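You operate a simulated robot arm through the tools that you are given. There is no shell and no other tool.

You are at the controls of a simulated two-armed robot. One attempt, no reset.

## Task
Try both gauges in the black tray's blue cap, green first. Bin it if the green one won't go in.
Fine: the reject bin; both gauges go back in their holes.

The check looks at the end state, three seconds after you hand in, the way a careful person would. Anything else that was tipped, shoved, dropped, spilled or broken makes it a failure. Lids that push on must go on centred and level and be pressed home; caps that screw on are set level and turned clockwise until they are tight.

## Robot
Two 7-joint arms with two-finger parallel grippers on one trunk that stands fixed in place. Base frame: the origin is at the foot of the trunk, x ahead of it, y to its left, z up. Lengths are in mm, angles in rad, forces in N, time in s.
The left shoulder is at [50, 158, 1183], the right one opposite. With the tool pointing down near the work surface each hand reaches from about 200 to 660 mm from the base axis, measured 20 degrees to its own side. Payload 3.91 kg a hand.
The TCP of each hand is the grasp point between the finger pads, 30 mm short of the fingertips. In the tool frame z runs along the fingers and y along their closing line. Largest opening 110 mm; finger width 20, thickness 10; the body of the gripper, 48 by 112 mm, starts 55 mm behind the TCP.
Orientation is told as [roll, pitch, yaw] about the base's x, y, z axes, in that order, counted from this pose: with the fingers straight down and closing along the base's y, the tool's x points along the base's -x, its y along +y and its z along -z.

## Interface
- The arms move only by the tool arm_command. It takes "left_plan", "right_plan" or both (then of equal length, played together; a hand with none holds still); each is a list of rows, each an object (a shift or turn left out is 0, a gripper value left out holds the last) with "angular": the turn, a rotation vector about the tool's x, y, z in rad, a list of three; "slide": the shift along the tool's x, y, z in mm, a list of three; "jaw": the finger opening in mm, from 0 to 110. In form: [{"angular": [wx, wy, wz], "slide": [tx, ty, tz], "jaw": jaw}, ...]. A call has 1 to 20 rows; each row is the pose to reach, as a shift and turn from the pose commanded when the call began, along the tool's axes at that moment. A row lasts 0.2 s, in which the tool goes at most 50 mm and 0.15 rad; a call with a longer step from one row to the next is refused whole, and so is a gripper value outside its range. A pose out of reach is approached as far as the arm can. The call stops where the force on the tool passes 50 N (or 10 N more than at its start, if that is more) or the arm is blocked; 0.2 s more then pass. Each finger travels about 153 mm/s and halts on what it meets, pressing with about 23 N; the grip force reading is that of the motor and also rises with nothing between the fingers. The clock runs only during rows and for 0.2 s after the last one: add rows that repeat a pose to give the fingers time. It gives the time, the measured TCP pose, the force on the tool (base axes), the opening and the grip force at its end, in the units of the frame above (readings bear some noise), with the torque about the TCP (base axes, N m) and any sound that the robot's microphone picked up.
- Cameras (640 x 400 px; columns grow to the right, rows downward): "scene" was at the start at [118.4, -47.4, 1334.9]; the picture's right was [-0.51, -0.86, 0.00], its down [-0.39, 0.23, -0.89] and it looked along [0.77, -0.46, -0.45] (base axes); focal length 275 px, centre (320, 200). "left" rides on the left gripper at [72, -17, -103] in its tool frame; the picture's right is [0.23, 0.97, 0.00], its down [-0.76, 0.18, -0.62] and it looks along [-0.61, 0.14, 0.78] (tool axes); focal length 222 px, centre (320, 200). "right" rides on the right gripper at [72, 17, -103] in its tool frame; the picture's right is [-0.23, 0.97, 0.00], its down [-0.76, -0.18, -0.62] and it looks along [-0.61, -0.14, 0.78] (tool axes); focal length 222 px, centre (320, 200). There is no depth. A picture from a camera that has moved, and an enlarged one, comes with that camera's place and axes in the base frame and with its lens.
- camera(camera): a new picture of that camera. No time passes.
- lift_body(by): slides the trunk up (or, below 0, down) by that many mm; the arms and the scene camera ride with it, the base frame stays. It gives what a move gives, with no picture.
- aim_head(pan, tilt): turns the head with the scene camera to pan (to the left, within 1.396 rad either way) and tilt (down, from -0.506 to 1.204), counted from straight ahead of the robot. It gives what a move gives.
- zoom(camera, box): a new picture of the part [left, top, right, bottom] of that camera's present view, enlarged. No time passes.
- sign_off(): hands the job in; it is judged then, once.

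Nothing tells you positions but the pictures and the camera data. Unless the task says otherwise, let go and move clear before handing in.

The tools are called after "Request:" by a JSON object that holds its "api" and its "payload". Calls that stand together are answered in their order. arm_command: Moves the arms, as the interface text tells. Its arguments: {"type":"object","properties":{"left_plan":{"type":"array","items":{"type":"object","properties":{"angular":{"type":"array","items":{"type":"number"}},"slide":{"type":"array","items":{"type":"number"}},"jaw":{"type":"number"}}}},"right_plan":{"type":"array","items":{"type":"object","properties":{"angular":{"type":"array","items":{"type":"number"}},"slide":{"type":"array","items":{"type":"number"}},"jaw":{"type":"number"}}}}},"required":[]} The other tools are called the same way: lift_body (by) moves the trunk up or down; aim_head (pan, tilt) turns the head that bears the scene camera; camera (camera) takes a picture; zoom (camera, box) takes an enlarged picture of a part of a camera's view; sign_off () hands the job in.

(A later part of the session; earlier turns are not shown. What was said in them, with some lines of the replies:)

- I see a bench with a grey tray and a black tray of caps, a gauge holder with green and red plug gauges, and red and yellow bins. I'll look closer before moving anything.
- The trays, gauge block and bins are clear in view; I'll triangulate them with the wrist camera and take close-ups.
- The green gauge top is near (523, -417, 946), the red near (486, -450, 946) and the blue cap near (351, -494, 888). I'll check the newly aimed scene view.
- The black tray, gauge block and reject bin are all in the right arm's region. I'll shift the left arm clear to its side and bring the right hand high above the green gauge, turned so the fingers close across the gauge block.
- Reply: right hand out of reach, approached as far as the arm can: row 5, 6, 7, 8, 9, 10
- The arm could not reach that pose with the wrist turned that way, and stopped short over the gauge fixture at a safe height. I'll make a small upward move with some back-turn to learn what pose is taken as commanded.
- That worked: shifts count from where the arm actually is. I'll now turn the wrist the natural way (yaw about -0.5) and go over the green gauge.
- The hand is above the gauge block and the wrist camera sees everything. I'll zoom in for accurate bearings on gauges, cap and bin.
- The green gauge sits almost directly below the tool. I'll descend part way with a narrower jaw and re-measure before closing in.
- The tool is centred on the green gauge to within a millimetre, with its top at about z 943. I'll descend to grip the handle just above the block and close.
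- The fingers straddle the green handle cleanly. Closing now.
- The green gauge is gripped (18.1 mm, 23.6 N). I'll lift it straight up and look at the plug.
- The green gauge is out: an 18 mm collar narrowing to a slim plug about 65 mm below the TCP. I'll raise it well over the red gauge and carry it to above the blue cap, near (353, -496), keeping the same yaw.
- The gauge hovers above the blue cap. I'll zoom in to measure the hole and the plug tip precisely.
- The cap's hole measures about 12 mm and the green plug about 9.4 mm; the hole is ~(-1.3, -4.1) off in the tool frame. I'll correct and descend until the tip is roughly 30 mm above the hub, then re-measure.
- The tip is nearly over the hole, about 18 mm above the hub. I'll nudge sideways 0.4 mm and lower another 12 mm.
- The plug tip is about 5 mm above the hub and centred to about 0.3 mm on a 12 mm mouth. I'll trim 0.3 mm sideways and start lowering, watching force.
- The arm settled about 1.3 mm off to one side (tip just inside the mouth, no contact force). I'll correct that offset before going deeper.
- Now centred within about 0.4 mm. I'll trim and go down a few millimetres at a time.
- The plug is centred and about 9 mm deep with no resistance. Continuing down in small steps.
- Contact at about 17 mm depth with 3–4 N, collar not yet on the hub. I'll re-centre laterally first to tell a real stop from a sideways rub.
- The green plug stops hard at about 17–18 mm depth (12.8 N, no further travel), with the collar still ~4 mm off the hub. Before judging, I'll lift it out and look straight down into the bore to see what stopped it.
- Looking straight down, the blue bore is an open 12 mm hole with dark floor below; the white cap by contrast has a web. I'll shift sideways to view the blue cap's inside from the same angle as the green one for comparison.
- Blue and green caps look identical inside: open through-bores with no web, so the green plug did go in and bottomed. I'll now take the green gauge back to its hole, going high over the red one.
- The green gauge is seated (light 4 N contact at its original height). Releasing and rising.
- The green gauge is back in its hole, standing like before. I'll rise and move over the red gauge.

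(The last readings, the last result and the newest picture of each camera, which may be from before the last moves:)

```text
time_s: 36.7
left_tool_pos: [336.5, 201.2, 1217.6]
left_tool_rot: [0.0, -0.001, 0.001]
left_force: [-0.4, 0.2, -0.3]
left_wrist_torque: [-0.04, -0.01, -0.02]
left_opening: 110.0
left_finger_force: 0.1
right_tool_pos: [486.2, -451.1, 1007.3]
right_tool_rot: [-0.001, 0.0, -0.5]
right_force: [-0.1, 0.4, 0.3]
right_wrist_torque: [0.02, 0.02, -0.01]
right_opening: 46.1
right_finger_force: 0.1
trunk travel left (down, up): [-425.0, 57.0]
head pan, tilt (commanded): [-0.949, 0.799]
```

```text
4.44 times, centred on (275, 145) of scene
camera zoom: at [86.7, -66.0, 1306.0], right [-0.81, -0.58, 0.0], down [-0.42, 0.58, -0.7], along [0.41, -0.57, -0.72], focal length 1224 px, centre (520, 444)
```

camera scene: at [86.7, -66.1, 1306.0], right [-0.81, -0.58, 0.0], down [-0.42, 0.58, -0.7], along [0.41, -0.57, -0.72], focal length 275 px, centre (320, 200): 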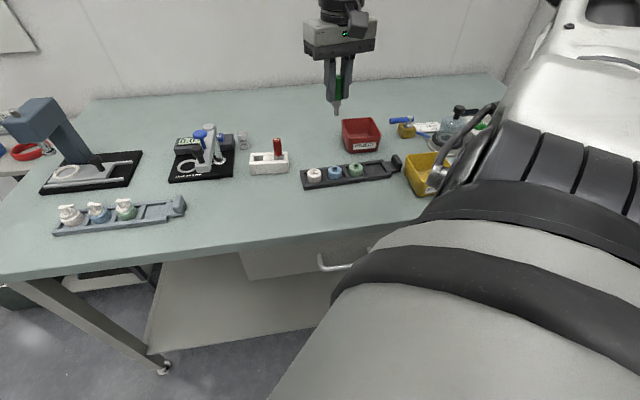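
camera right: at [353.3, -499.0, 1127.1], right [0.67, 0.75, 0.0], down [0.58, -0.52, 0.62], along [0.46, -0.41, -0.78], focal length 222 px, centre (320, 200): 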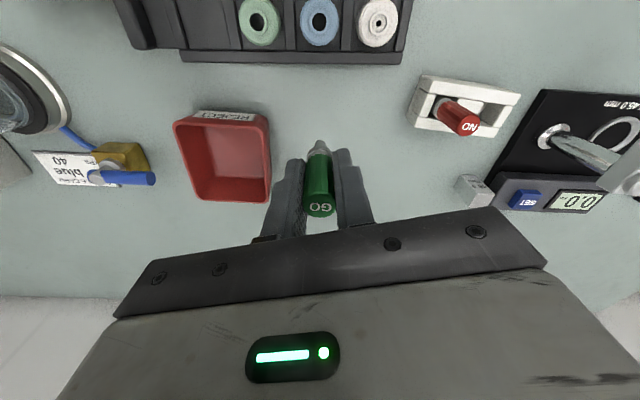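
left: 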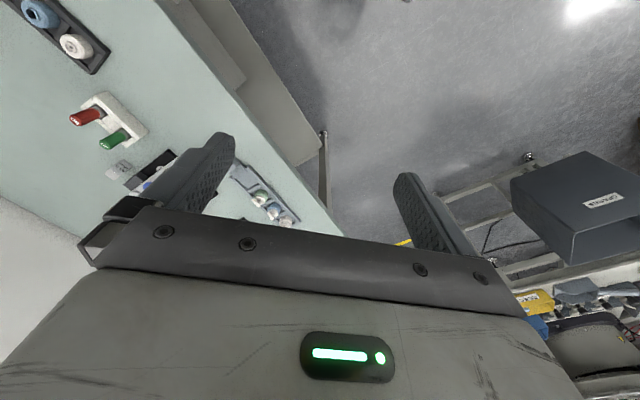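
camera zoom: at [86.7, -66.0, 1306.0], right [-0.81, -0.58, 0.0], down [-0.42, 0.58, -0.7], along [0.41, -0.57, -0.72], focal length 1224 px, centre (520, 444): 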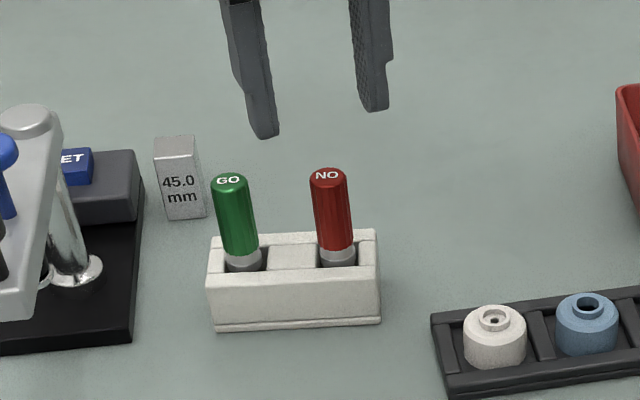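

The red gauge is nearly centred under the tool. Descending around it.

Request:
{"api": "arm_command", "payload": {"right_plan": [{"slide": [-0.4, 0.3, 20]}, {"slide": [-0.4, 0.3, 40]}, {"slide": [-0.4, 0.3, 58]}, {"slide": [-0.4, 0.3, 70]}, {"slide": [-0.4, 0.3, 76]}, {"slide": [-0.4, 0.3, 76]}]}}

Request:
{"api": "zoom", "payload": {"camera": "right", "box": [220, 70, 420, 195]}}

Request:
{"api": "zoom", "payload": {"camera": "scene", "box": [235, 100, 315, 190]}}

```text
time_s: 38.1
left_tool_pos: [337.1, 202.0, 1218.7]
left_tool_rot: [0.001, -0.001, 0.003]
left_force: [0.7, 0.2, -0.3]
left_wrist_torque: [-0.03, 0.0, -0.02]
left_opening: 109.7
left_finger_force: 0.1
right_tool_pos: [487.8, -450.9, 928.2]
right_tool_rot: [0.0, 0.0, -0.499]
right_force: [0.1, -0.1, 0.8]
right_wrist_torque: [0.0, -0.02, 0.03]
right_opening: 46.3
right_finger_force: 0.2
trunk travel left (down, up): [-425.0, 57.0]
head pan, tilt (commanded): [-0.949, 0.799]
```

```text
3.20 times, centred on (320, 132) of right
camera zoom: at [431.1, -400.9, 1032.1], right [0.67, 0.75, 0.0], down [0.58, -0.52, 0.62], along [0.47, -0.41, -0.78], focal length 711 px, centre (320, 416)
```

zoom: 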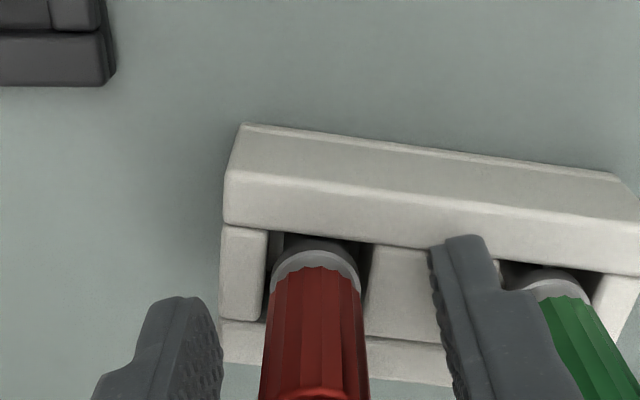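

```text
4.44 times, centred on (275, 145) of scene
camera zoom: at [86.7, -66.0, 1306.0], right [-0.81, -0.58, 0.0], down [-0.42, 0.58, -0.7], along [0.41, -0.57, -0.72], focal length 1224 px, centre (520, 444)
```

zoom: 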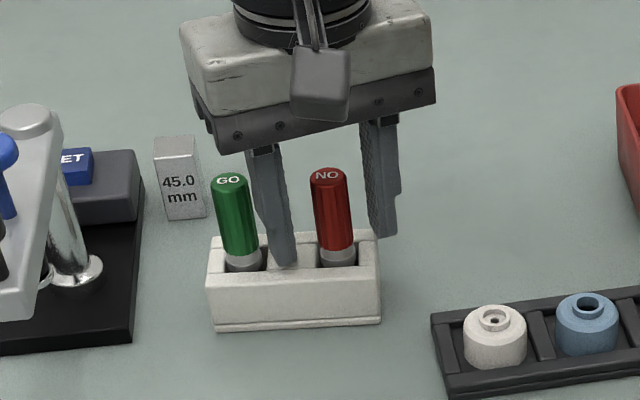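

Request:
{"api": "arm_command", "payload": {"right_plan": [{"slide": [0, -0.4, -1.3], "jaw": 40}, {"slide": [0, -0.4, -1.3], "jaw": 28}, {"slide": [0, -0.4, -1.3], "jaw": 18}, {"slide": [0, -0.4, -1.3], "jaw": 12}, {"slide": [0, -0.4, -1.3], "jaw": 12}]}}

Request:
{"api": "zoom", "payload": {"camera": "right", "box": [220, 70, 420, 195]}}

```text
time_s: 39.3
left_tool_pos: [336.4, 202.0, 1219.0]
left_tool_rot: [0.0, 0.0, 0.001]
left_force: [0.4, -0.2, 0.4]
left_wrist_torque: [-0.01, 0.04, 0.02]
left_opening: 110.1
left_finger_force: 0.0
right_tool_pos: [486.3, -451.9, 929.4]
right_tool_rot: [0.001, 0.002, -0.498]
right_force: [-0.7, 0.1, -0.4]
right_wrist_torque: [-0.01, 0.0, -0.01]
right_opening: 17.9
right_finger_force: 22.9
trunk travel left (down, up): [-425.0, 57.0]
head pan, tilt (commanded): [-0.949, 0.799]
```

```text
3.20 times, centred on (320, 132) of right
camera zoom: at [431.0, -401.8, 1033.4], right [0.67, 0.75, 0.0], down [0.58, -0.52, 0.62], along [0.47, -0.41, -0.78], focal length 711 px, centre (320, 416)
```

zoom: 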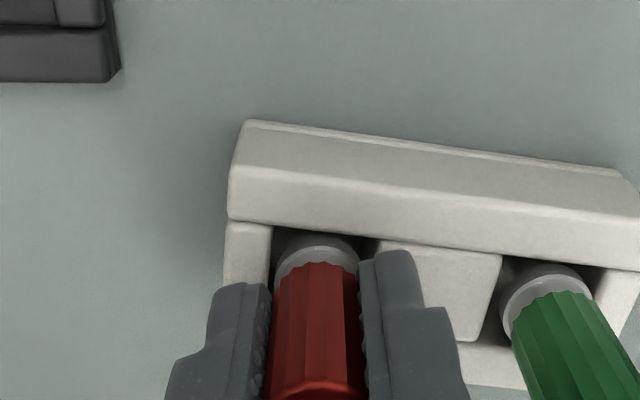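

The red gauge is gripped at the same height. Lifting straight up to inspect its plug.

Request:
{"api": "arm_command", "payload": {"right_plan": [{"slide": [0, 0, -8]}, {"slide": [0, 0, -20]}, {"slide": [0, 0, -45]}, {"slide": [0, 0, -80]}, {"slide": [0, 0, -115]}, {"slide": [0, 0, -115]}, {"slide": [0, 0, -115]}]}}

Request:
{"api": "zoom", "payload": {"camera": "right", "box": [300, 132, 340, 164]}}

Request:
{"api": "zoom", "payload": {"camera": "scene", "box": [260, 60, 320, 135]}}

Request:
{"api": "zoom", "payload": {"camera": "right", "box": [260, 60, 420, 160]}}

```text
time_s: 40.9
left_tool_pos: [336.8, 201.5, 1217.7]
left_tool_rot: [0.001, 0.0, 0.003]
left_force: [0.9, 0.6, 0.0]
left_wrist_torque: [-0.01, -0.02, 0.01]
left_opening: 109.8
left_finger_force: 0.1
right_tool_pos: [485.3, -451.6, 1045.0]
right_tool_rot: [0.002, 0.001, -0.499]
right_force: [0.0, 0.0, -1.1]
right_wrist_torque: [-0.01, -0.01, -0.01]
right_opening: 18.2
right_finger_force: 22.5
trunk travel left (down, up): [-425.0, 57.0]
head pan, tilt (commanded): [-0.949, 0.799]
```

```text
12.50 times, centred on (320, 148) of right
camera zoom: at [430.1, -402.0, 1148.8], right [0.67, 0.75, 0.0], down [0.58, -0.52, 0.62], along [0.47, -0.41, -0.78], focal length 2776 px, centre (320, 850)
```

zoom: 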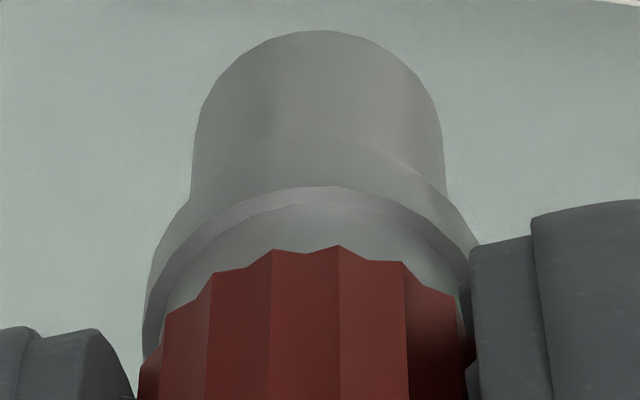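

```text
5.33 times, centred on (290, 98) of scene
camera zoom: at [86.8, -66.0, 1306.0], right [-0.81, -0.58, 0.0], down [-0.42, 0.58, -0.7], along [0.41, -0.57, -0.72], focal length 1469 px, centre (480, 747)
```

zoom: 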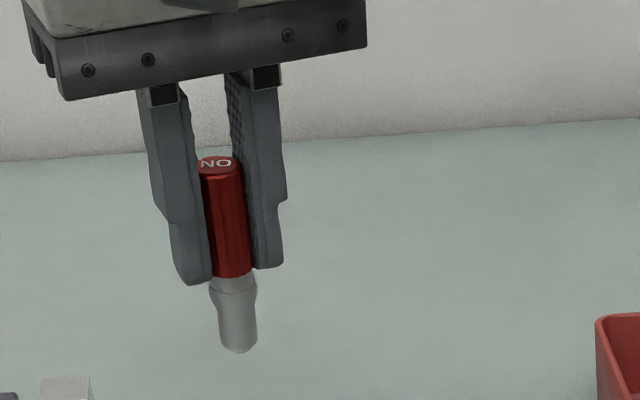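

```text
4.00 times, centred on (340, 110) of right
camera zoom: at [430.1, -402.0, 1148.8], right [0.67, 0.75, 0.0], down [0.58, -0.52, 0.62], along [0.47, -0.41, -0.78], focal length 888 px, centre (240, 560)
```

zoom: 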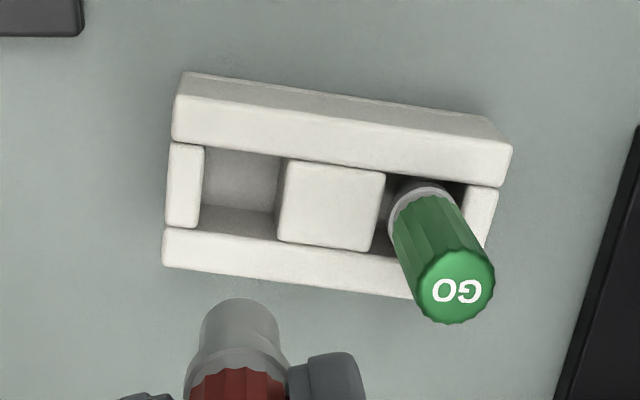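

The red NO plug is about 15.5 mm against a 12 mm bore, so I expect it to stop at the mouth. I'll still try it properly: carrying it above the blue cap.

Request:
{"api": "arm_command", "payload": {"right_plan": [{"slide": [24, -26, 0]}, {"slide": [48, -53, 0]}, {"slide": [72, -80, 0]}, {"slide": [94.2, -105.3, 0]}, {"slide": [94.2, -105.3, 25]}, {"slide": [94.2, -105.3, 55]}, {"slide": [94.2, -105.3, 73]}, {"slide": [94.2, -105.3, 73]}, {"slide": [94.2, -105.3, 73]}]}}

Request:
{"api": "zoom", "payload": {"camera": "right", "box": [290, 95, 350, 150]}}

Request:
{"api": "zoom", "payload": {"camera": "scene", "box": [320, 140, 350, 175]}}

```text
time_s: 42.9
left_tool_pos: [337.7, 201.7, 1217.3]
left_tool_rot: [0.0, -0.001, 0.002]
left_force: [0.5, -0.2, -0.3]
left_wrist_torque: [-0.01, -0.01, -0.01]
left_opening: 110.0
left_finger_force: 0.0
right_tool_pos: [353.2, -495.9, 971.7]
right_tool_rot: [0.001, -0.001, -0.5]
right_force: [0.6, 0.7, -0.9]
right_wrist_torque: [0.03, 0.01, -0.02]
right_opening: 18.1
right_finger_force: 22.9
trunk travel left (down, up): [-425.0, 57.0]
head pan, tilt (commanded): [-0.949, 0.799]
```

```text
7.27 times, centred on (320, 122) of right
camera zoom: at [297.3, -447.5, 1075.0], right [0.67, 0.75, 0.0], down [0.58, -0.52, 0.62], along [0.47, -0.41, -0.78], focal length 1615 px, centre (320, 764)
```

zoom: 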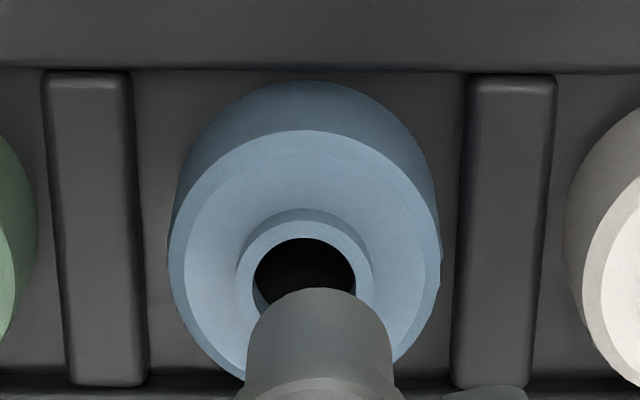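

```text
11.43 times, centred on (335, 158) of scene
camera zoom: at [86.8, -66.1, 1306.0], right [-0.81, -0.58, 0.0], down [-0.42, 0.58, -0.7], along [0.41, -0.57, -0.72], focal length 3147 px, centre (149, 686)
```

zoom: 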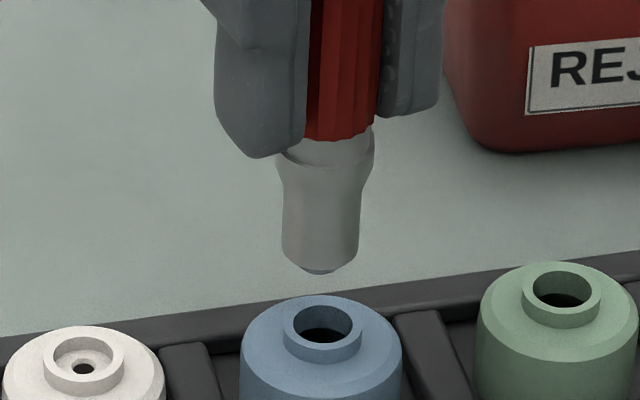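

Request:
{"api": "arm_command", "payload": {"right_plan": [{"slide": [-0.7, -1.9, 4]}, {"slide": [-0.7, -1.9, 9]}, {"slide": [-0.7, -1.9, 13]}, {"slide": [-0.7, -1.9, 13]}]}}

Request:
{"api": "zoom", "payload": {"camera": "right", "box": [300, 115, 340, 150]}}

Request:
{"api": "zoom", "payload": {"camera": "scene", "box": [325, 150, 345, 173]}}

```text
time_s: 43.9
left_tool_pos: [337.2, 201.5, 1217.9]
left_tool_rot: [0.001, 0.0, 0.0]
left_force: [1.0, 0.3, -0.6]
left_wrist_torque: [0.03, -0.02, 0.0]
left_opening: 110.1
left_finger_force: 0.0
right_tool_pos: [354.0, -499.5, 958.5]
right_tool_rot: [0.001, -0.001, -0.498]
right_force: [-0.6, 0.7, -0.6]
right_wrist_torque: [0.0, -0.01, 0.0]
right_opening: 18.2
right_finger_force: 23.0
trunk travel left (down, up): [-425.0, 57.0]
head pan, tilt (commanded): [-0.949, 0.799]
```

```text
11.43 times, centred on (320, 132) of right
camera zoom: at [296.6, -449.6, 1062.9], right [0.67, 0.75, 0.0], down [0.58, -0.52, 0.62], along [0.47, -0.41, -0.78], focal length 2538 px, centre (320, 971)
```

zoom: 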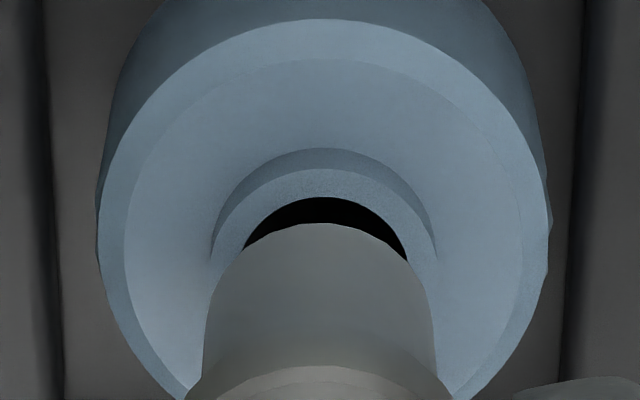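

```text
16.00 times, centred on (335, 162) of scene
camera zoom: at [86.8, -66.0, 1306.0], right [-0.81, -0.58, 0.0], down [-0.42, 0.58, -0.7], along [0.41, -0.57, -0.72], focal length 4406 px, centre (80, 816)
```

zoom: 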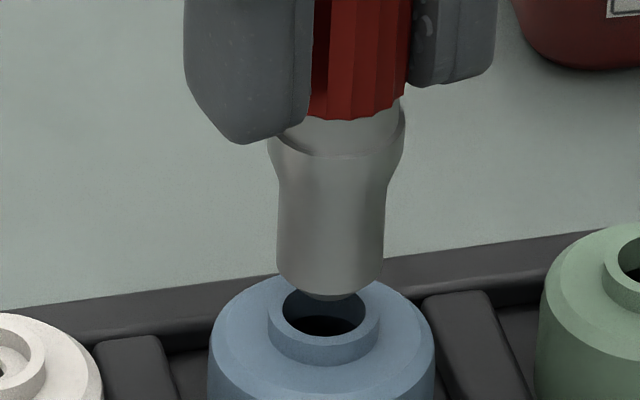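

Request:
{"api": "arm_command", "payload": {"right_plan": [{"slide": [-0.8, 0.3, 1]}, {"slide": [-0.8, 0.3, 2.5]}, {"slide": [-0.8, 0.3, 4]}, {"slide": [-0.8, 0.3, 4]}]}}

Request:
{"api": "zoom", "payload": {"camera": "right", "box": [300, 115, 340, 150]}}

Request:
{"api": "zoom", "payload": {"camera": "scene", "box": [325, 150, 345, 173]}}

```text
time_s: 44.9
left_tool_pos: [337.1, 202.1, 1218.1]
left_tool_rot: [-0.001, 0.0, 0.001]
left_force: [0.9, -0.2, 0.2]
left_wrist_torque: [0.02, 0.0, 0.02]
left_opening: 109.8
left_finger_force: 0.0
right_tool_pos: [353.9, -499.9, 955.5]
right_tool_rot: [-0.001, 0.0, -0.5]
right_force: [0.0, 1.4, -0.1]
right_wrist_torque: [0.0, 0.0, 0.05]
right_opening: 18.2
right_finger_force: 22.8
trunk travel left (down, up): [-425.0, 57.0]
head pan, tilt (commanded): [-0.949, 0.799]
```

```text
11.43 times, centred on (320, 132) of right
camera zoom: at [297.3, -449.4, 1058.8], right [0.67, 0.75, 0.0], down [0.58, -0.52, 0.62], along [0.47, -0.41, -0.78], focal length 2538 px, centre (320, 971)
```

zoom: 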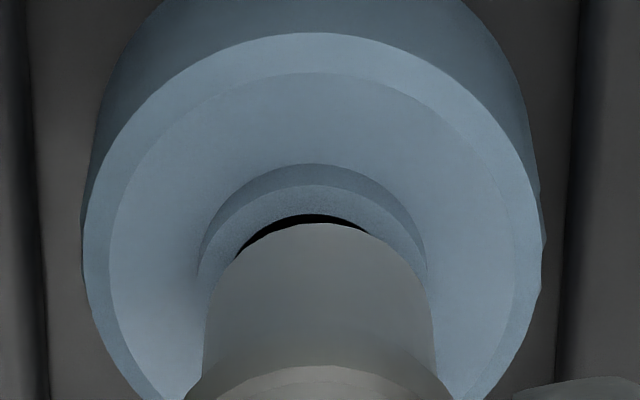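

```text
16.00 times, centred on (335, 162) of scene
camera zoom: at [86.8, -66.1, 1306.0], right [-0.81, -0.58, 0.0], down [-0.42, 0.58, -0.7], along [0.41, -0.57, -0.72], focal length 4406 px, centre (80, 816)
```

zoom: 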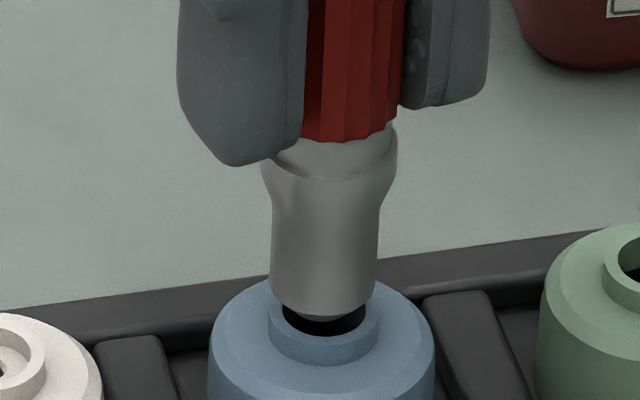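

Request:
{"api": "arm_command", "payload": {"right_plan": [{"slide": [-0.8, -0.5, 0.5]}, {"slide": [-0.8, -0.5, 1]}, {"slide": [-0.8, -0.5, 1.5]}, {"slide": [-0.8, -0.5, 1.5]}]}}

Request:
{"api": "zoom", "payload": {"camera": "right", "box": [300, 115, 340, 150]}}

Request:
{"api": "zoom", "payload": {"camera": "scene", "box": [325, 150, 345, 173]}}

```text
time_s: 45.9
left_tool_pos: [337.4, 200.9, 1217.5]
left_tool_rot: [-0.001, 0.001, 0.002]
left_force: [0.1, -0.1, -0.7]
left_wrist_torque: [0.01, 0.0, 0.01]
left_opening: 109.9
left_finger_force: 0.0
right_tool_pos: [354.0, -499.3, 953.5]
right_tool_rot: [0.0, 0.0, -0.499]
right_force: [0.5, -0.4, -1.2]
right_wrist_torque: [-0.02, -0.02, -0.02]
right_opening: 17.9
right_finger_force: 23.1
trunk travel left (down, up): [-425.0, 57.0]
head pan, tilt (commanded): [-0.949, 0.799]
```

```text
11.43 times, centred on (320, 132) of right
camera zoom: at [298.0, -450.4, 1057.0], right [0.67, 0.75, 0.0], down [0.58, -0.52, 0.62], along [0.47, -0.41, -0.78], focal length 2538 px, centre (320, 971)
```

zoom: 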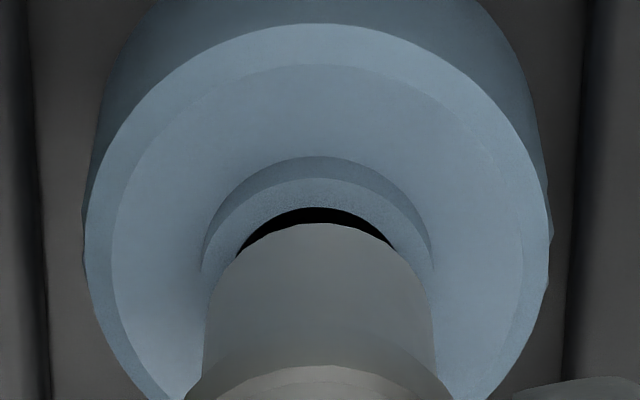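

```text
16.00 times, centred on (335, 162) of scene
camera zoom: at [86.8, -66.0, 1306.0], right [-0.81, -0.58, 0.0], down [-0.42, 0.58, -0.7], along [0.41, -0.57, -0.72], focal length 4406 px, centre (80, 816)
```

zoom: 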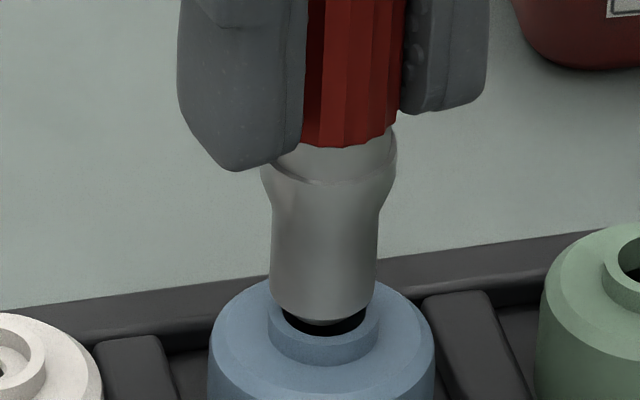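

The red tip is about 1–2 mm above the mouth and roughly centred. I'll trim and lower gently to contact.

Request:
{"api": "arm_command", "payload": {"right_plan": [{"slide": [-0.4, -0.2, 0.7]}, {"slide": [-0.4, -0.2, 1.4]}, {"slide": [-0.4, -0.2, 2]}, {"slide": [-0.4, -0.2, 2]}]}}

Request:
{"api": "zoom", "payload": {"camera": "right", "box": [300, 115, 340, 150]}}

Request:
{"api": "zoom", "payload": {"camera": "scene", "box": [325, 150, 345, 173]}}

```text
time_s: 46.9
left_tool_pos: [336.9, 201.4, 1217.7]
left_tool_rot: [0.0, 0.001, 0.003]
left_force: [0.7, 0.1, 0.0]
left_wrist_torque: [0.0, 0.0, -0.01]
left_opening: 110.1
left_finger_force: 0.1
right_tool_pos: [354.7, -499.7, 952.5]
right_tool_rot: [-0.001, -0.001, -0.499]
right_force: [0.3, 0.0, -0.5]
right_wrist_torque: [0.02, -0.02, -0.01]
right_opening: 18.1
right_finger_force: 23.0
trunk travel left (down, up): [-425.0, 57.0]
head pan, tilt (commanded): [-0.949, 0.799]
```

```text
11.43 times, centred on (320, 132) of right
camera zoom: at [297.8, -450.4, 1054.8], right [0.67, 0.75, 0.0], down [0.58, -0.52, 0.62], along [0.47, -0.41, -0.78], focal length 2538 px, centre (320, 971)
```

zoom: 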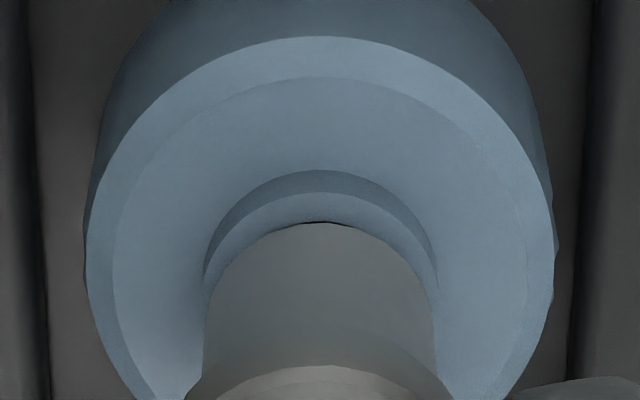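

```text
16.00 times, centred on (335, 162) of scene
camera zoom: at [86.8, -66.0, 1306.0], right [-0.81, -0.58, 0.0], down [-0.42, 0.58, -0.7], along [0.41, -0.57, -0.72], focal length 4406 px, centre (80, 816)
```

zoom: 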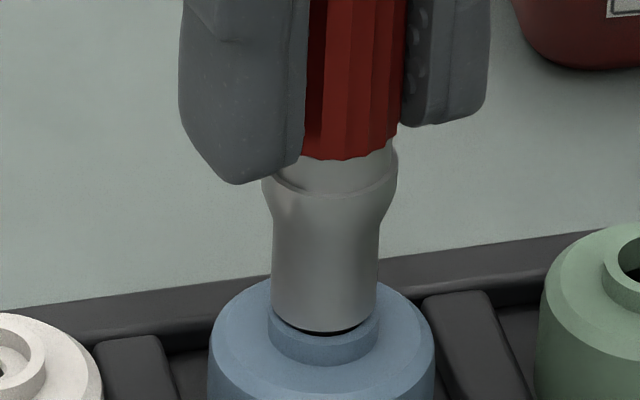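

Request:
{"api": "arm_command", "payload": {"right_plan": [{"slide": [0, 0, 0.8]}, {"slide": [0, 0, 1.5]}, {"slide": [0, 0, 1.5]}]}}

Request:
{"api": "zoom", "payload": {"camera": "right", "box": [300, 115, 340, 150]}}

Request:
{"api": "zoom", "payload": {"camera": "scene", "box": [325, 150, 345, 173]}}

```text
time_s: 47.7
left_tool_pos: [337.1, 202.1, 1218.7]
left_tool_rot: [-0.001, -0.001, 0.001]
left_force: [0.3, 1.0, 0.6]
left_wrist_torque: [0.03, -0.03, 0.02]
left_opening: 110.2
left_finger_force: 0.1
right_tool_pos: [354.1, -499.9, 950.3]
right_tool_rot: [0.001, 0.0, -0.5]
right_force: [0.1, 0.8, 0.0]
right_wrist_torque: [0.02, -0.01, -0.02]
right_opening: 18.1
right_finger_force: 23.0
trunk travel left (down, up): [-425.0, 57.0]
head pan, tilt (commanded): [-0.949, 0.799]
```

```text
11.43 times, centred on (320, 132) of right
camera zoom: at [298.2, -450.5, 1053.9], right [0.67, 0.75, 0.0], down [0.58, -0.52, 0.62], along [0.47, -0.41, -0.78], focal length 2538 px, centre (320, 971)
```

zoom: 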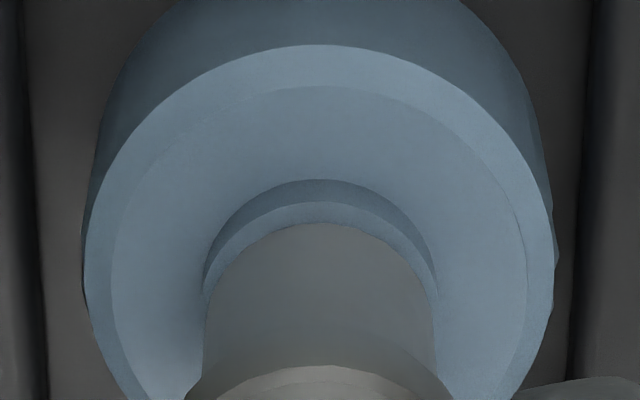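

```text
16.00 times, centred on (335, 162) of scene
camera zoom: at [86.8, -66.1, 1306.0], right [-0.81, -0.58, 0.0], down [-0.42, 0.58, -0.7], along [0.41, -0.57, -0.72], focal length 4406 px, centre (80, 816)
```

zoom: 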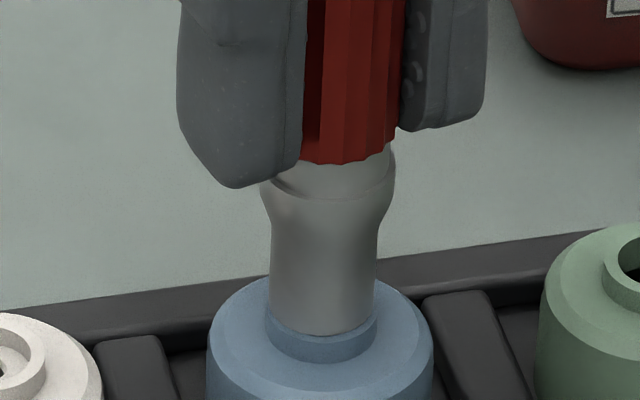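

Request:
{"api": "arm_command", "payload": {"right_plan": [{"slide": [0, 0, 1]}, {"slide": [0, 0, 2]}, {"slide": [0, 0, 2]}]}}

Request:
{"api": "zoom", "payload": {"camera": "scene", "box": [325, 150, 345, 173]}}

```text
time_s: 48.5
left_tool_pos: [336.7, 202.2, 1219.0]
left_tool_rot: [0.001, 0.0, 0.003]
left_force: [0.1, -0.3, -0.6]
left_wrist_torque: [0.0, -0.01, 0.0]
left_opening: 110.0
left_finger_force: 0.0
right_tool_pos: [352.7, -499.6, 948.6]
right_tool_rot: [0.0, 0.0, -0.499]
right_force: [0.0, -0.2, 1.4]
right_wrist_torque: [0.0, -0.04, 0.01]
right_opening: 18.1
right_finger_force: 23.4
trunk travel left (down, up): [-425.0, 57.0]
head pan, tilt (commanded): [-0.949, 0.799]
```

```text
16.00 times, centred on (335, 162) of scene
camera zoom: at [86.7, -65.8, 1306.1], right [-0.81, -0.58, 0.0], down [-0.42, 0.58, -0.7], along [0.41, -0.57, -0.72], focal length 4406 px, centre (80, 816)
```

zoom: 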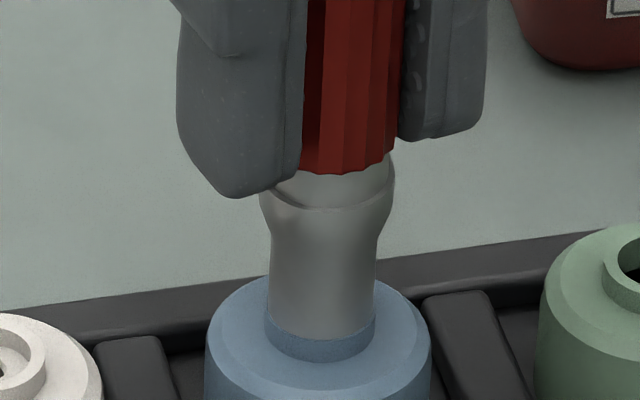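

Request:
{"api": "arm_command", "payload": {"right_plan": [{"slide": [0, 0, 1]}, {"slide": [0, 0, 2]}, {"slide": [0, 0, 2]}]}}

Request:
{"api": "zoom", "payload": {"camera": "scene", "box": [325, 150, 345, 173]}}

Request:
{"api": "zoom", "payload": {"camera": "right", "box": [300, 115, 340, 150]}}

```text
time_s: 49.3
left_tool_pos: [337.4, 202.5, 1218.5]
left_tool_rot: [-0.002, 0.0, 0.002]
left_force: [-0.1, 0.0, 0.2]
left_wrist_torque: [0.03, -0.02, 0.03]
left_opening: 110.0
left_finger_force: 0.0
right_tool_pos: [355.9, -500.5, 948.4]
right_tool_rot: [0.0, -0.003, -0.497]
right_force: [-0.3, -0.5, 13.0]
right_wrist_torque: [-0.02, -0.01, 0.0]
right_opening: 18.2
right_finger_force: 22.9
trunk travel left (down, up): [-425.0, 57.0]
head pan, tilt (commanded): [-0.949, 0.799]
```

```text
16.00 times, centred on (335, 162) of scene
camera zoom: at [86.0, -65.0, 1306.3], right [-0.81, -0.58, 0.0], down [-0.42, 0.58, -0.7], along [0.41, -0.57, -0.72], focal length 4406 px, centre (80, 816)
```

zoom: 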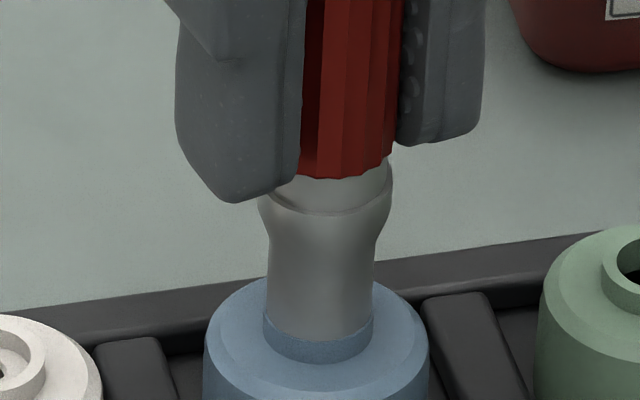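

```text
11.43 times, centred on (320, 132) of right
camera zoom: at [297.9, -450.1, 1051.3], right [0.67, 0.75, 0.0], down [0.58, -0.52, 0.63], along [0.47, -0.42, -0.78], focal length 2538 px, centre (320, 971)
```

zoom: 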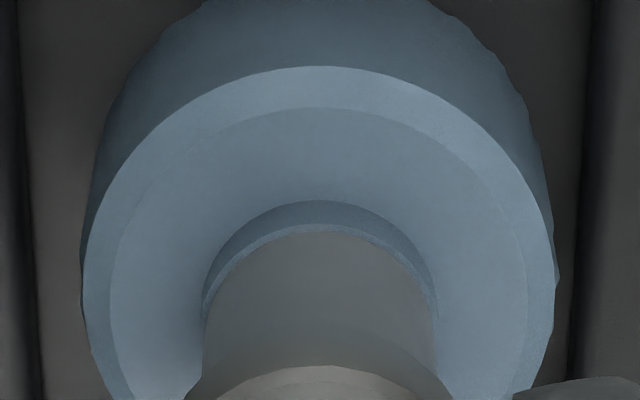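

The red plug is blocked at the mouth at 13 N: the blue cap takes GO and refuses NO, so it stays in the tray. Now I'll lift the red gauge out and carry it back to its own hole.

Request:
{"api": "arm_command", "payload": {"right_plan": [{"slide": [0, 0, -3]}, {"slide": [0, 0, -10]}, {"slide": [0, 0, -30]}, {"slide": [0, 0, -60]}, {"slide": [0, 0, -90]}, {"slide": [-23, 26, -90]}, {"slide": [-47, 53, -90]}, {"slide": [-70, 80, -90]}, {"slide": [-93.8, 106, -90]}, {"slide": [-93.8, 106, -90]}, {"slide": [-93.8, 106, -90]}]}}

Request:
{"api": "zoom", "payload": {"camera": "right", "box": [260, 60, 400, 165]}}

Request:
{"api": "zoom", "payload": {"camera": "scene", "box": [240, 60, 400, 210]}}

```text
time_s: 51.7
left_tool_pos: [337.5, 201.2, 1218.9]
left_tool_rot: [0.001, -0.001, 0.002]
left_force: [-0.1, -0.7, 0.5]
left_wrist_torque: [-0.01, -0.01, -0.02]
left_opening: 110.1
left_finger_force: 0.1
right_tool_pos: [486.6, -451.4, 1035.1]
right_tool_rot: [0.0, 0.0, -0.499]
right_force: [-0.6, 0.3, 0.0]
right_wrist_torque: [0.0, -0.01, 0.01]
right_opening: 18.3
right_finger_force: 22.6
trunk travel left (down, up): [-425.0, 57.0]
head pan, tilt (commanded): [-0.949, 0.799]
```

```text
3.81 times, centred on (330, 112) of right
camera zoom: at [431.2, -401.2, 1138.9], right [0.67, 0.75, 0.0], down [0.58, -0.52, 0.62], along [0.47, -0.41, -0.78], focal length 846 px, centre (282, 533)
```

zoom: 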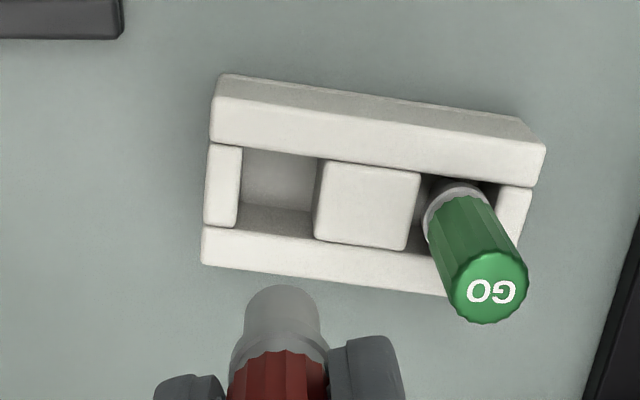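

```text
2.67 times, centred on (320, 135) of scene
camera zoom: at [86.9, -66.0, 1306.0], right [-0.81, -0.58, 0.0], down [-0.42, 0.58, -0.7], along [0.41, -0.57, -0.72], focal length 734 px, centre (320, 373)
```

zoom: 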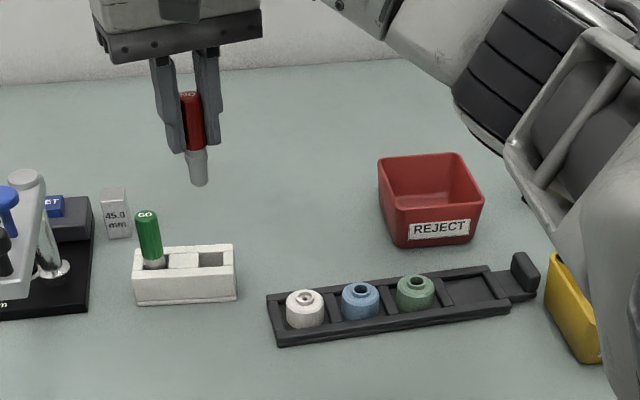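

Request:
{"api": "arm_command", "payload": {"right_plan": [{"slide": [-0.1, -0.6, 30]}, {"slide": [-0.1, -0.6, 50]}, {"slide": [-0.1, -0.6, 58]}, {"slide": [-0.1, -0.6, 58]}, {"slide": [-0.1, -0.6, 58]}]}}

Request:
{"api": "zoom", "payload": {"camera": "right", "box": [270, 70, 390, 160]}}

Request:
{"api": "zoom", "payload": {"camera": "scene", "box": [250, 110, 310, 180]}}

```text
time_s: 52.9
left_tool_pos: [337.4, 201.6, 1218.7]
left_tool_rot: [0.001, 0.001, 0.003]
left_force: [-0.3, -0.5, -0.1]
left_wrist_torque: [-0.01, 0.0, 0.05]
left_opening: 110.2
left_finger_force: 0.1
right_tool_pos: [487.1, -452.7, 977.6]
right_tool_rot: [0.001, 0.001, -0.499]
right_force: [0.2, 0.0, -1.2]
right_wrist_torque: [0.0, 0.03, 0.01]
right_opening: 17.9
right_finger_force: 23.0
trunk travel left (down, up): [-425.0, 57.0]
head pan, tilt (commanded): [-0.949, 0.799]
```

```text
4.44 times, centred on (330, 115) of right
camera zoom: at [431.4, -403.4, 1080.9], right [0.67, 0.75, 0.0], down [0.58, -0.52, 0.62], along [0.46, -0.41, -0.78], focal length 987 px, centre (276, 578)
```

zoom: 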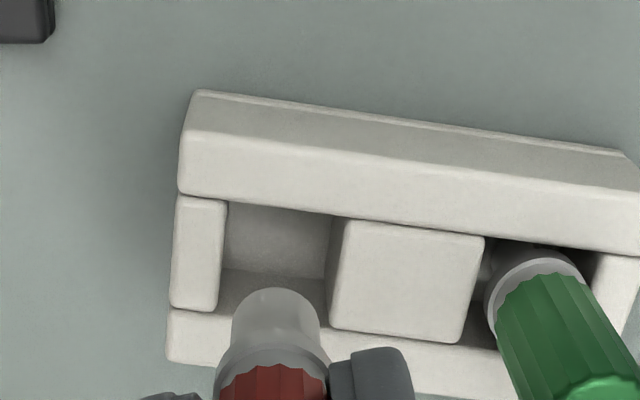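

```text
5.71 times, centred on (280, 145) of scene
camera zoom: at [86.8, -66.0, 1306.0], right [-0.81, -0.58, 0.0], down [-0.42, 0.58, -0.7], along [0.41, -0.57, -0.72], focal length 1574 px, centre (549, 514)
```

zoom: 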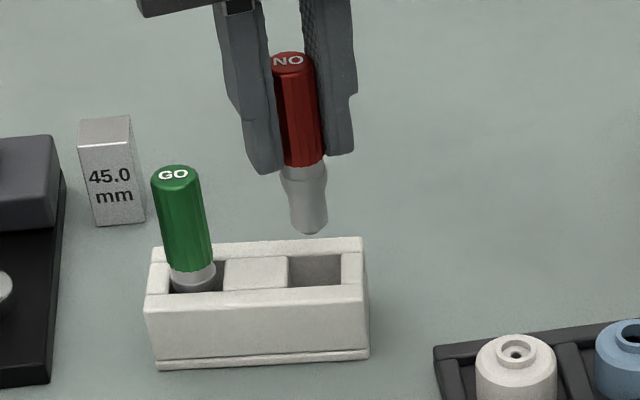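

Request:
{"api": "arm_command", "payload": {"right_plan": [{"slide": [1.1, 1.2, 6]}, {"slide": [1.1, 1.2, 13]}, {"slide": [1.1, 1.2, 18]}, {"slide": [1.1, 1.2, 18]}]}}

Request:
{"api": "zoom", "payload": {"camera": "right", "box": [270, 70, 390, 160]}}

Request:
{"api": "zoom", "payload": {"camera": "scene", "box": [250, 110, 310, 180]}}

```text
time_s: 53.9
left_tool_pos: [336.6, 200.7, 1218.9]
left_tool_rot: [-0.001, 0.001, 0.002]
left_force: [0.7, -0.1, 0.8]
left_wrist_torque: [0.01, -0.04, -0.03]
left_opening: 109.8
left_finger_force: 0.1
right_tool_pos: [487.6, -451.7, 959.4]
right_tool_rot: [-0.001, -0.001, -0.499]
right_force: [-0.9, -1.0, -1.0]
right_wrist_torque: [0.02, 0.01, 0.0]
right_opening: 18.1
right_finger_force: 23.1
trunk travel left (down, up): [-425.0, 57.0]
head pan, tilt (commanded): [-0.949, 0.799]
```

```text
4.44 times, centred on (330, 115) of right
camera zoom: at [430.3, -402.0, 1063.1], right [0.67, 0.75, 0.0], down [0.58, -0.52, 0.62], along [0.46, -0.41, -0.78], focal length 987 px, centre (276, 578)
```

zoom: 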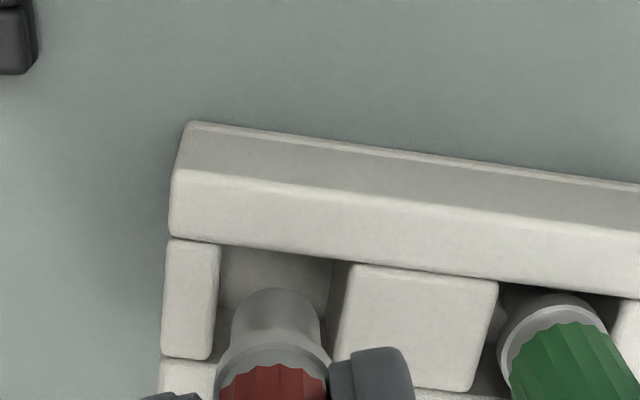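

```text
5.71 times, centred on (280, 145) of scene
camera zoom: at [86.8, -66.0, 1306.0], right [-0.81, -0.58, 0.0], down [-0.42, 0.58, -0.7], along [0.41, -0.57, -0.72], focal length 1574 px, centre (549, 514)
```

zoom: 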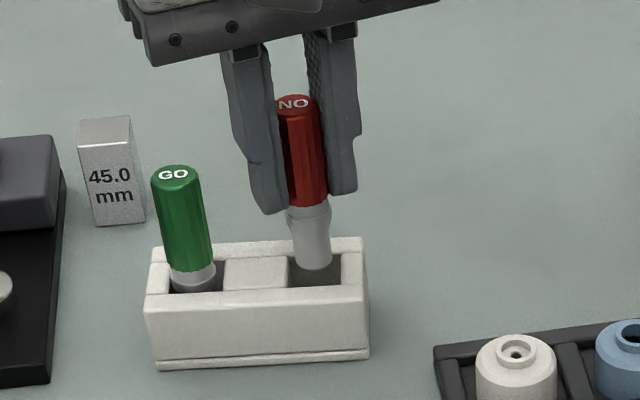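

Request:
{"api": "arm_command", "payload": {"right_plan": [{"slide": [-0.5, 0.5, 2]}, {"slide": [-0.5, 0.5, 10]}, {"slide": [-0.5, 0.5, 18]}, {"slide": [-0.5, 0.5, 25]}, {"slide": [-0.5, 0.5, 25]}]}}

Request:
{"api": "zoom", "payload": {"camera": "right", "box": [220, 70, 420, 195]}}

```text
time_s: 55.1
left_tool_pos: [337.2, 201.5, 1218.3]
left_tool_rot: [0.0, 0.0, 0.001]
left_force: [-0.2, -0.5, 0.4]
left_wrist_torque: [-0.01, 0.01, 0.03]
left_opening: 109.9
left_finger_force: 0.0
right_tool_pos: [487.0, -450.4, 935.5]
right_tool_rot: [0.0, 0.0, -0.499]
right_force: [0.1, -0.1, -0.5]
right_wrist_torque: [0.0, 0.02, -0.02]
right_opening: 18.0
right_finger_force: 22.5
trunk travel left (down, up): [-425.0, 57.0]
head pan, tilt (commanded): [-0.949, 0.799]
```

```text
3.20 times, centred on (320, 132) of right
camera zoom: at [430.6, -401.1, 1038.5], right [0.67, 0.75, 0.0], down [0.58, -0.52, 0.62], along [0.46, -0.41, -0.78], focal length 711 px, centre (320, 416)
```

zoom: 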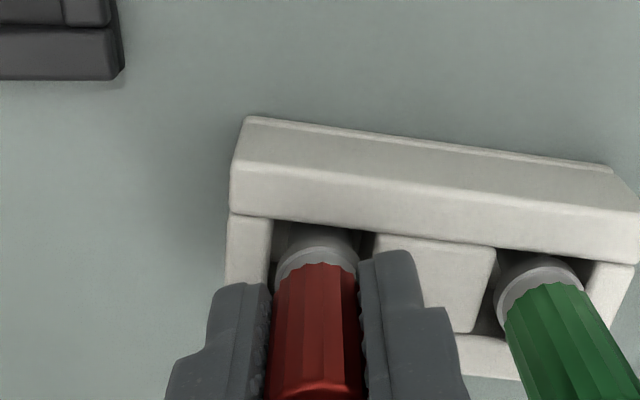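

Request:
{"api": "arm_command", "payload": {"right_plan": [{"slide": [0, -0.3, 2]}, {"slide": [0, -0.3, 4]}, {"slide": [0, -0.3, 4.5]}, {"slide": [0, -0.3, 4.5]}]}}

Request:
{"api": "zoom", "payload": {"camera": "right", "box": [220, 70, 420, 195]}}

```text
time_s: 56.1
left_tool_pos: [336.7, 200.7, 1217.6]
left_tool_rot: [0.0, 0.0, 0.001]
left_force: [0.3, -0.3, 0.5]
left_wrist_torque: [0.02, 0.0, 0.0]
left_opening: 109.8
left_finger_force: 0.0
right_tool_pos: [486.3, -451.1, 929.9]
right_tool_rot: [0.0, 0.0, -0.5]
right_force: [1.2, 0.1, -0.9]
right_wrist_torque: [0.02, 0.02, 0.02]
right_opening: 18.2
right_finger_force: 23.3
trunk travel left (down, up): [-425.0, 57.0]
head pan, tilt (commanded): [-0.949, 0.799]
```

```text
3.20 times, centred on (320, 132) of right
camera zoom: at [430.4, -401.5, 1033.8], right [0.67, 0.75, 0.0], down [0.58, -0.52, 0.62], along [0.47, -0.41, -0.78], focal length 711 px, centre (320, 416)
```

zoom: 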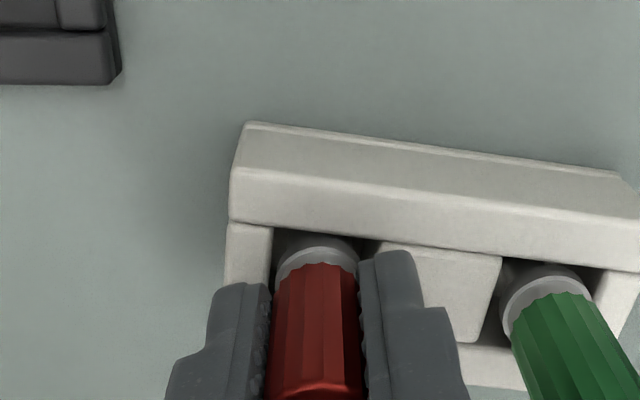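

Request:
{"api": "arm_command", "payload": {"right_plan": [{"slide": [0, 0, 0.7]}, {"slide": [0, 0, 1.2]}, {"slide": [0, 0, 1.2]}]}}

```text
time_s: 56.9
left_tool_pos: [337.1, 202.1, 1219.0]
left_tool_rot: [0.001, -0.001, 0.002]
left_force: [0.8, -0.6, 1.0]
left_wrist_torque: [-0.03, 0.02, -0.02]
left_opening: 110.1
left_finger_force: 0.0
right_tool_pos: [487.5, -450.9, 930.6]
right_tool_rot: [0.0, -0.002, -0.499]
right_force: [-1.9, -0.3, 3.6]
right_wrist_torque: [-0.05, 0.1, 0.01]
right_opening: 18.0
right_finger_force: 22.5
trunk travel left (down, up): [-425.0, 57.0]
head pan, tilt (commanded): [-0.949, 0.799]
```

The red gauge has touched the bottom of its hole (3.6 N). Releasing and rising clear.

Request:
{"api": "arm_command", "payload": {"right_plan": [{"slide": [0, 0, -0.5]}, {"slide": [0, 0, -0.5], "jaw": 30}, {"slide": [0, 0, -0.5], "jaw": 44}, {"slide": [0, 0, -0.5], "jaw": 44}]}}

Request:
{"api": "zoom", "payload": {"camera": "right", "box": [220, 70, 420, 195]}}

Request:
{"api": "zoom", "payload": {"camera": "scene", "box": [245, 115, 305, 180]}}

```text
time_s: 57.9
left_tool_pos: [338.0, 201.5, 1218.7]
left_tool_rot: [0.0, 0.0, 0.002]
left_force: [-0.1, -0.9, 0.1]
left_wrist_torque: [0.01, 0.0, 0.01]
left_opening: 110.0
left_finger_force: 0.0
right_tool_pos: [488.0, -450.4, 930.1]
right_tool_rot: [0.001, 0.001, -0.5]
right_force: [-0.2, 0.2, -0.4]
right_wrist_torque: [0.0, -0.03, -0.04]
right_opening: 44.0
right_finger_force: 0.1
trunk travel left (down, up): [-425.0, 57.0]
head pan, tilt (commanded): [-0.949, 0.799]
```

```text
3.20 times, centred on (320, 132) of right
camera zoom: at [431.1, -401.7, 1033.9], right [0.67, 0.75, 0.0], down [0.58, -0.52, 0.62], along [0.47, -0.41, -0.78], focal length 711 px, centre (320, 416)
```

zoom: 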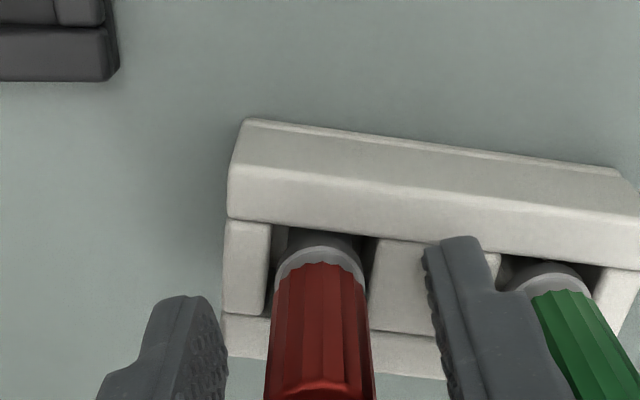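

```text
6.15 times, centred on (275, 148) of scene
camera zoom: at [86.7, -66.0, 1306.0], right [-0.81, -0.58, 0.0], down [-0.42, 0.58, -0.7], along [0.41, -0.57, -0.72], focal length 1695 px, centre (597, 523)
```

zoom: 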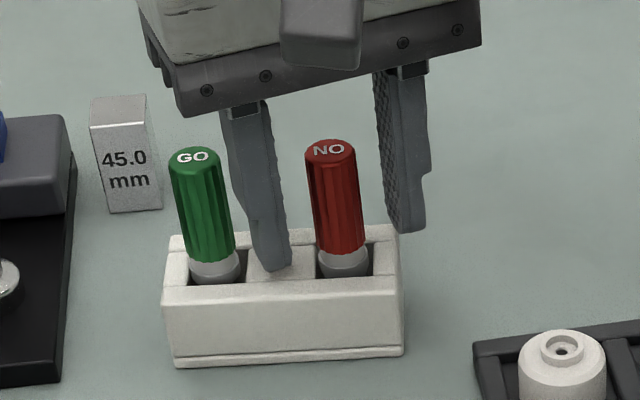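

Request:
{"api": "arm_command", "payload": {"right_plan": [{"slide": [0, 0, -15]}, {"slide": [0, 0, -40]}, {"slide": [0, 0, -75]}, {"slide": [0, 0, -115]}, {"slide": [0, 0, -150]}, {"slide": [40, 0, -165]}, {"slide": [85, 0, -170]}, {"slide": [85, 0, -170]}, {"slide": [85, 0, -170]}]}}

Request:
{"api": "camera", "payload": {"camera": "right"}}

Request:
{"api": "zoom", "payload": {"camera": "scene", "box": [230, 100, 420, 220]}}

Request:
{"api": "zoom", "payload": {"camera": "scene", "box": [245, 120, 305, 180]}}

```text
time_s: 59.9
left_tool_pos: [335.7, 201.9, 1218.4]
left_tool_rot: [0.0, 0.001, 0.002]
left_force: [-0.4, 0.7, -0.7]
left_wrist_torque: [0.0, -0.02, 0.01]
left_opening: 109.9
left_finger_force: 0.1
right_tool_pos: [411.5, -410.9, 1099.2]
right_tool_rot: [0.001, 0.0, -0.501]
right_force: [-0.6, 0.8, 0.5]
right_wrist_torque: [0.01, -0.02, -0.01]
right_opening: 43.9
right_finger_force: 0.1
trunk travel left (down, up): [-425.0, 57.0]
head pan, tilt (commanded): [-0.949, 0.799]
```

```text
taken
camera right: at [355.2, -361.0, 1204.2], right [0.67, 0.75, 0.0], down [0.58, -0.52, 0.62], along [0.46, -0.41, -0.78], focal length 222 px, centre (320, 200)
```

right: 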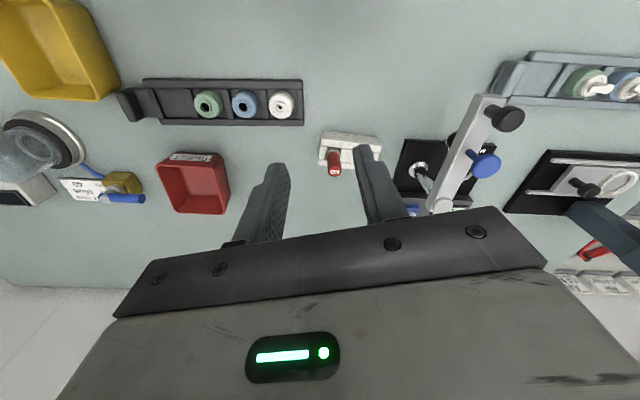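

```text
3.33 times, centred on (325, 160) of scene
camera zoom: at [86.7, -66.0, 1306.0], right [-0.81, -0.58, 0.0], down [-0.42, 0.58, -0.7], along [0.41, -0.57, -0.72], focal length 918 px, centre (303, 333)
```

zoom: 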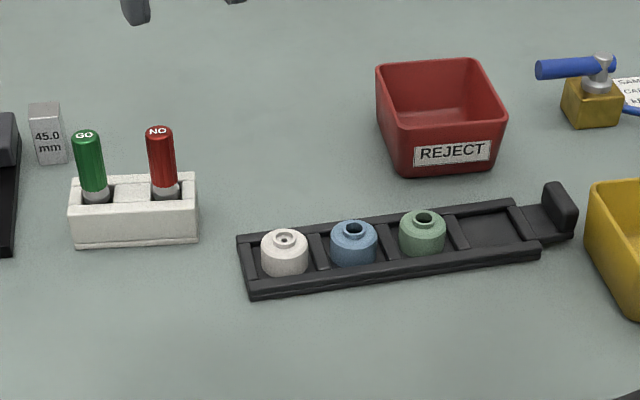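

```text
6.67 times, centred on (275, 150) of scene
camera zoom: at [86.7, -66.0, 1306.0], right [-0.81, -0.58, 0.0], down [-0.42, 0.58, -0.7], along [0.41, -0.57, -0.72], focal length 1836 px, centre (620, 533)
```

zoom: 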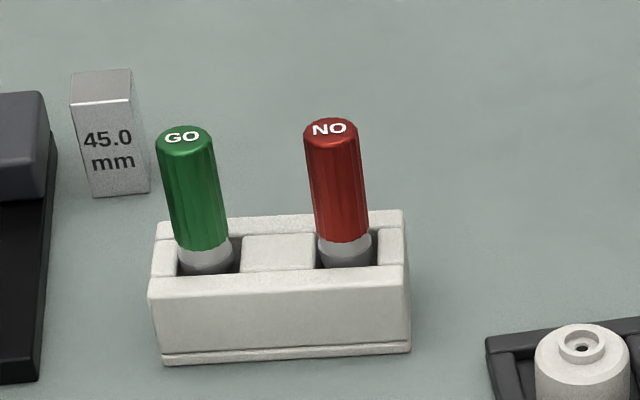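

Both gauges stand in their own holes, the blue cap sits undisturbed in the black tray, the reject bin is empty, and both hands are clear. Green went in and red was refused, so the cap stays in the tray and I'm handing in.

Request:
{"api": "sign_off", "payload": {}}

```text
The job is handed in.
```

I tried both gauges in the black tray's blue cap, green first. The green one went in and the red one didn't, so I left the cap in its tray slot and the reject bin is empty.

- **Green (GO):** the plug passed right through the cap's 12 mm hole. It stopped about 17 mm down, with the collar still a few millimetres above the cap. I pushed to about 13 N there and it went no further. I don't know what it met, but looking down the hole I saw no blockage, and the green cap next to it looks the same inside. I counted that as going in.
- **Red (NO):** the plug is about 15.5 mm across. It stopped at the mouth of the hole at about 13 N.

Both gauges are back in their own holes and both hands are clear. I saw nothing else moved or tipped in the final pictures.
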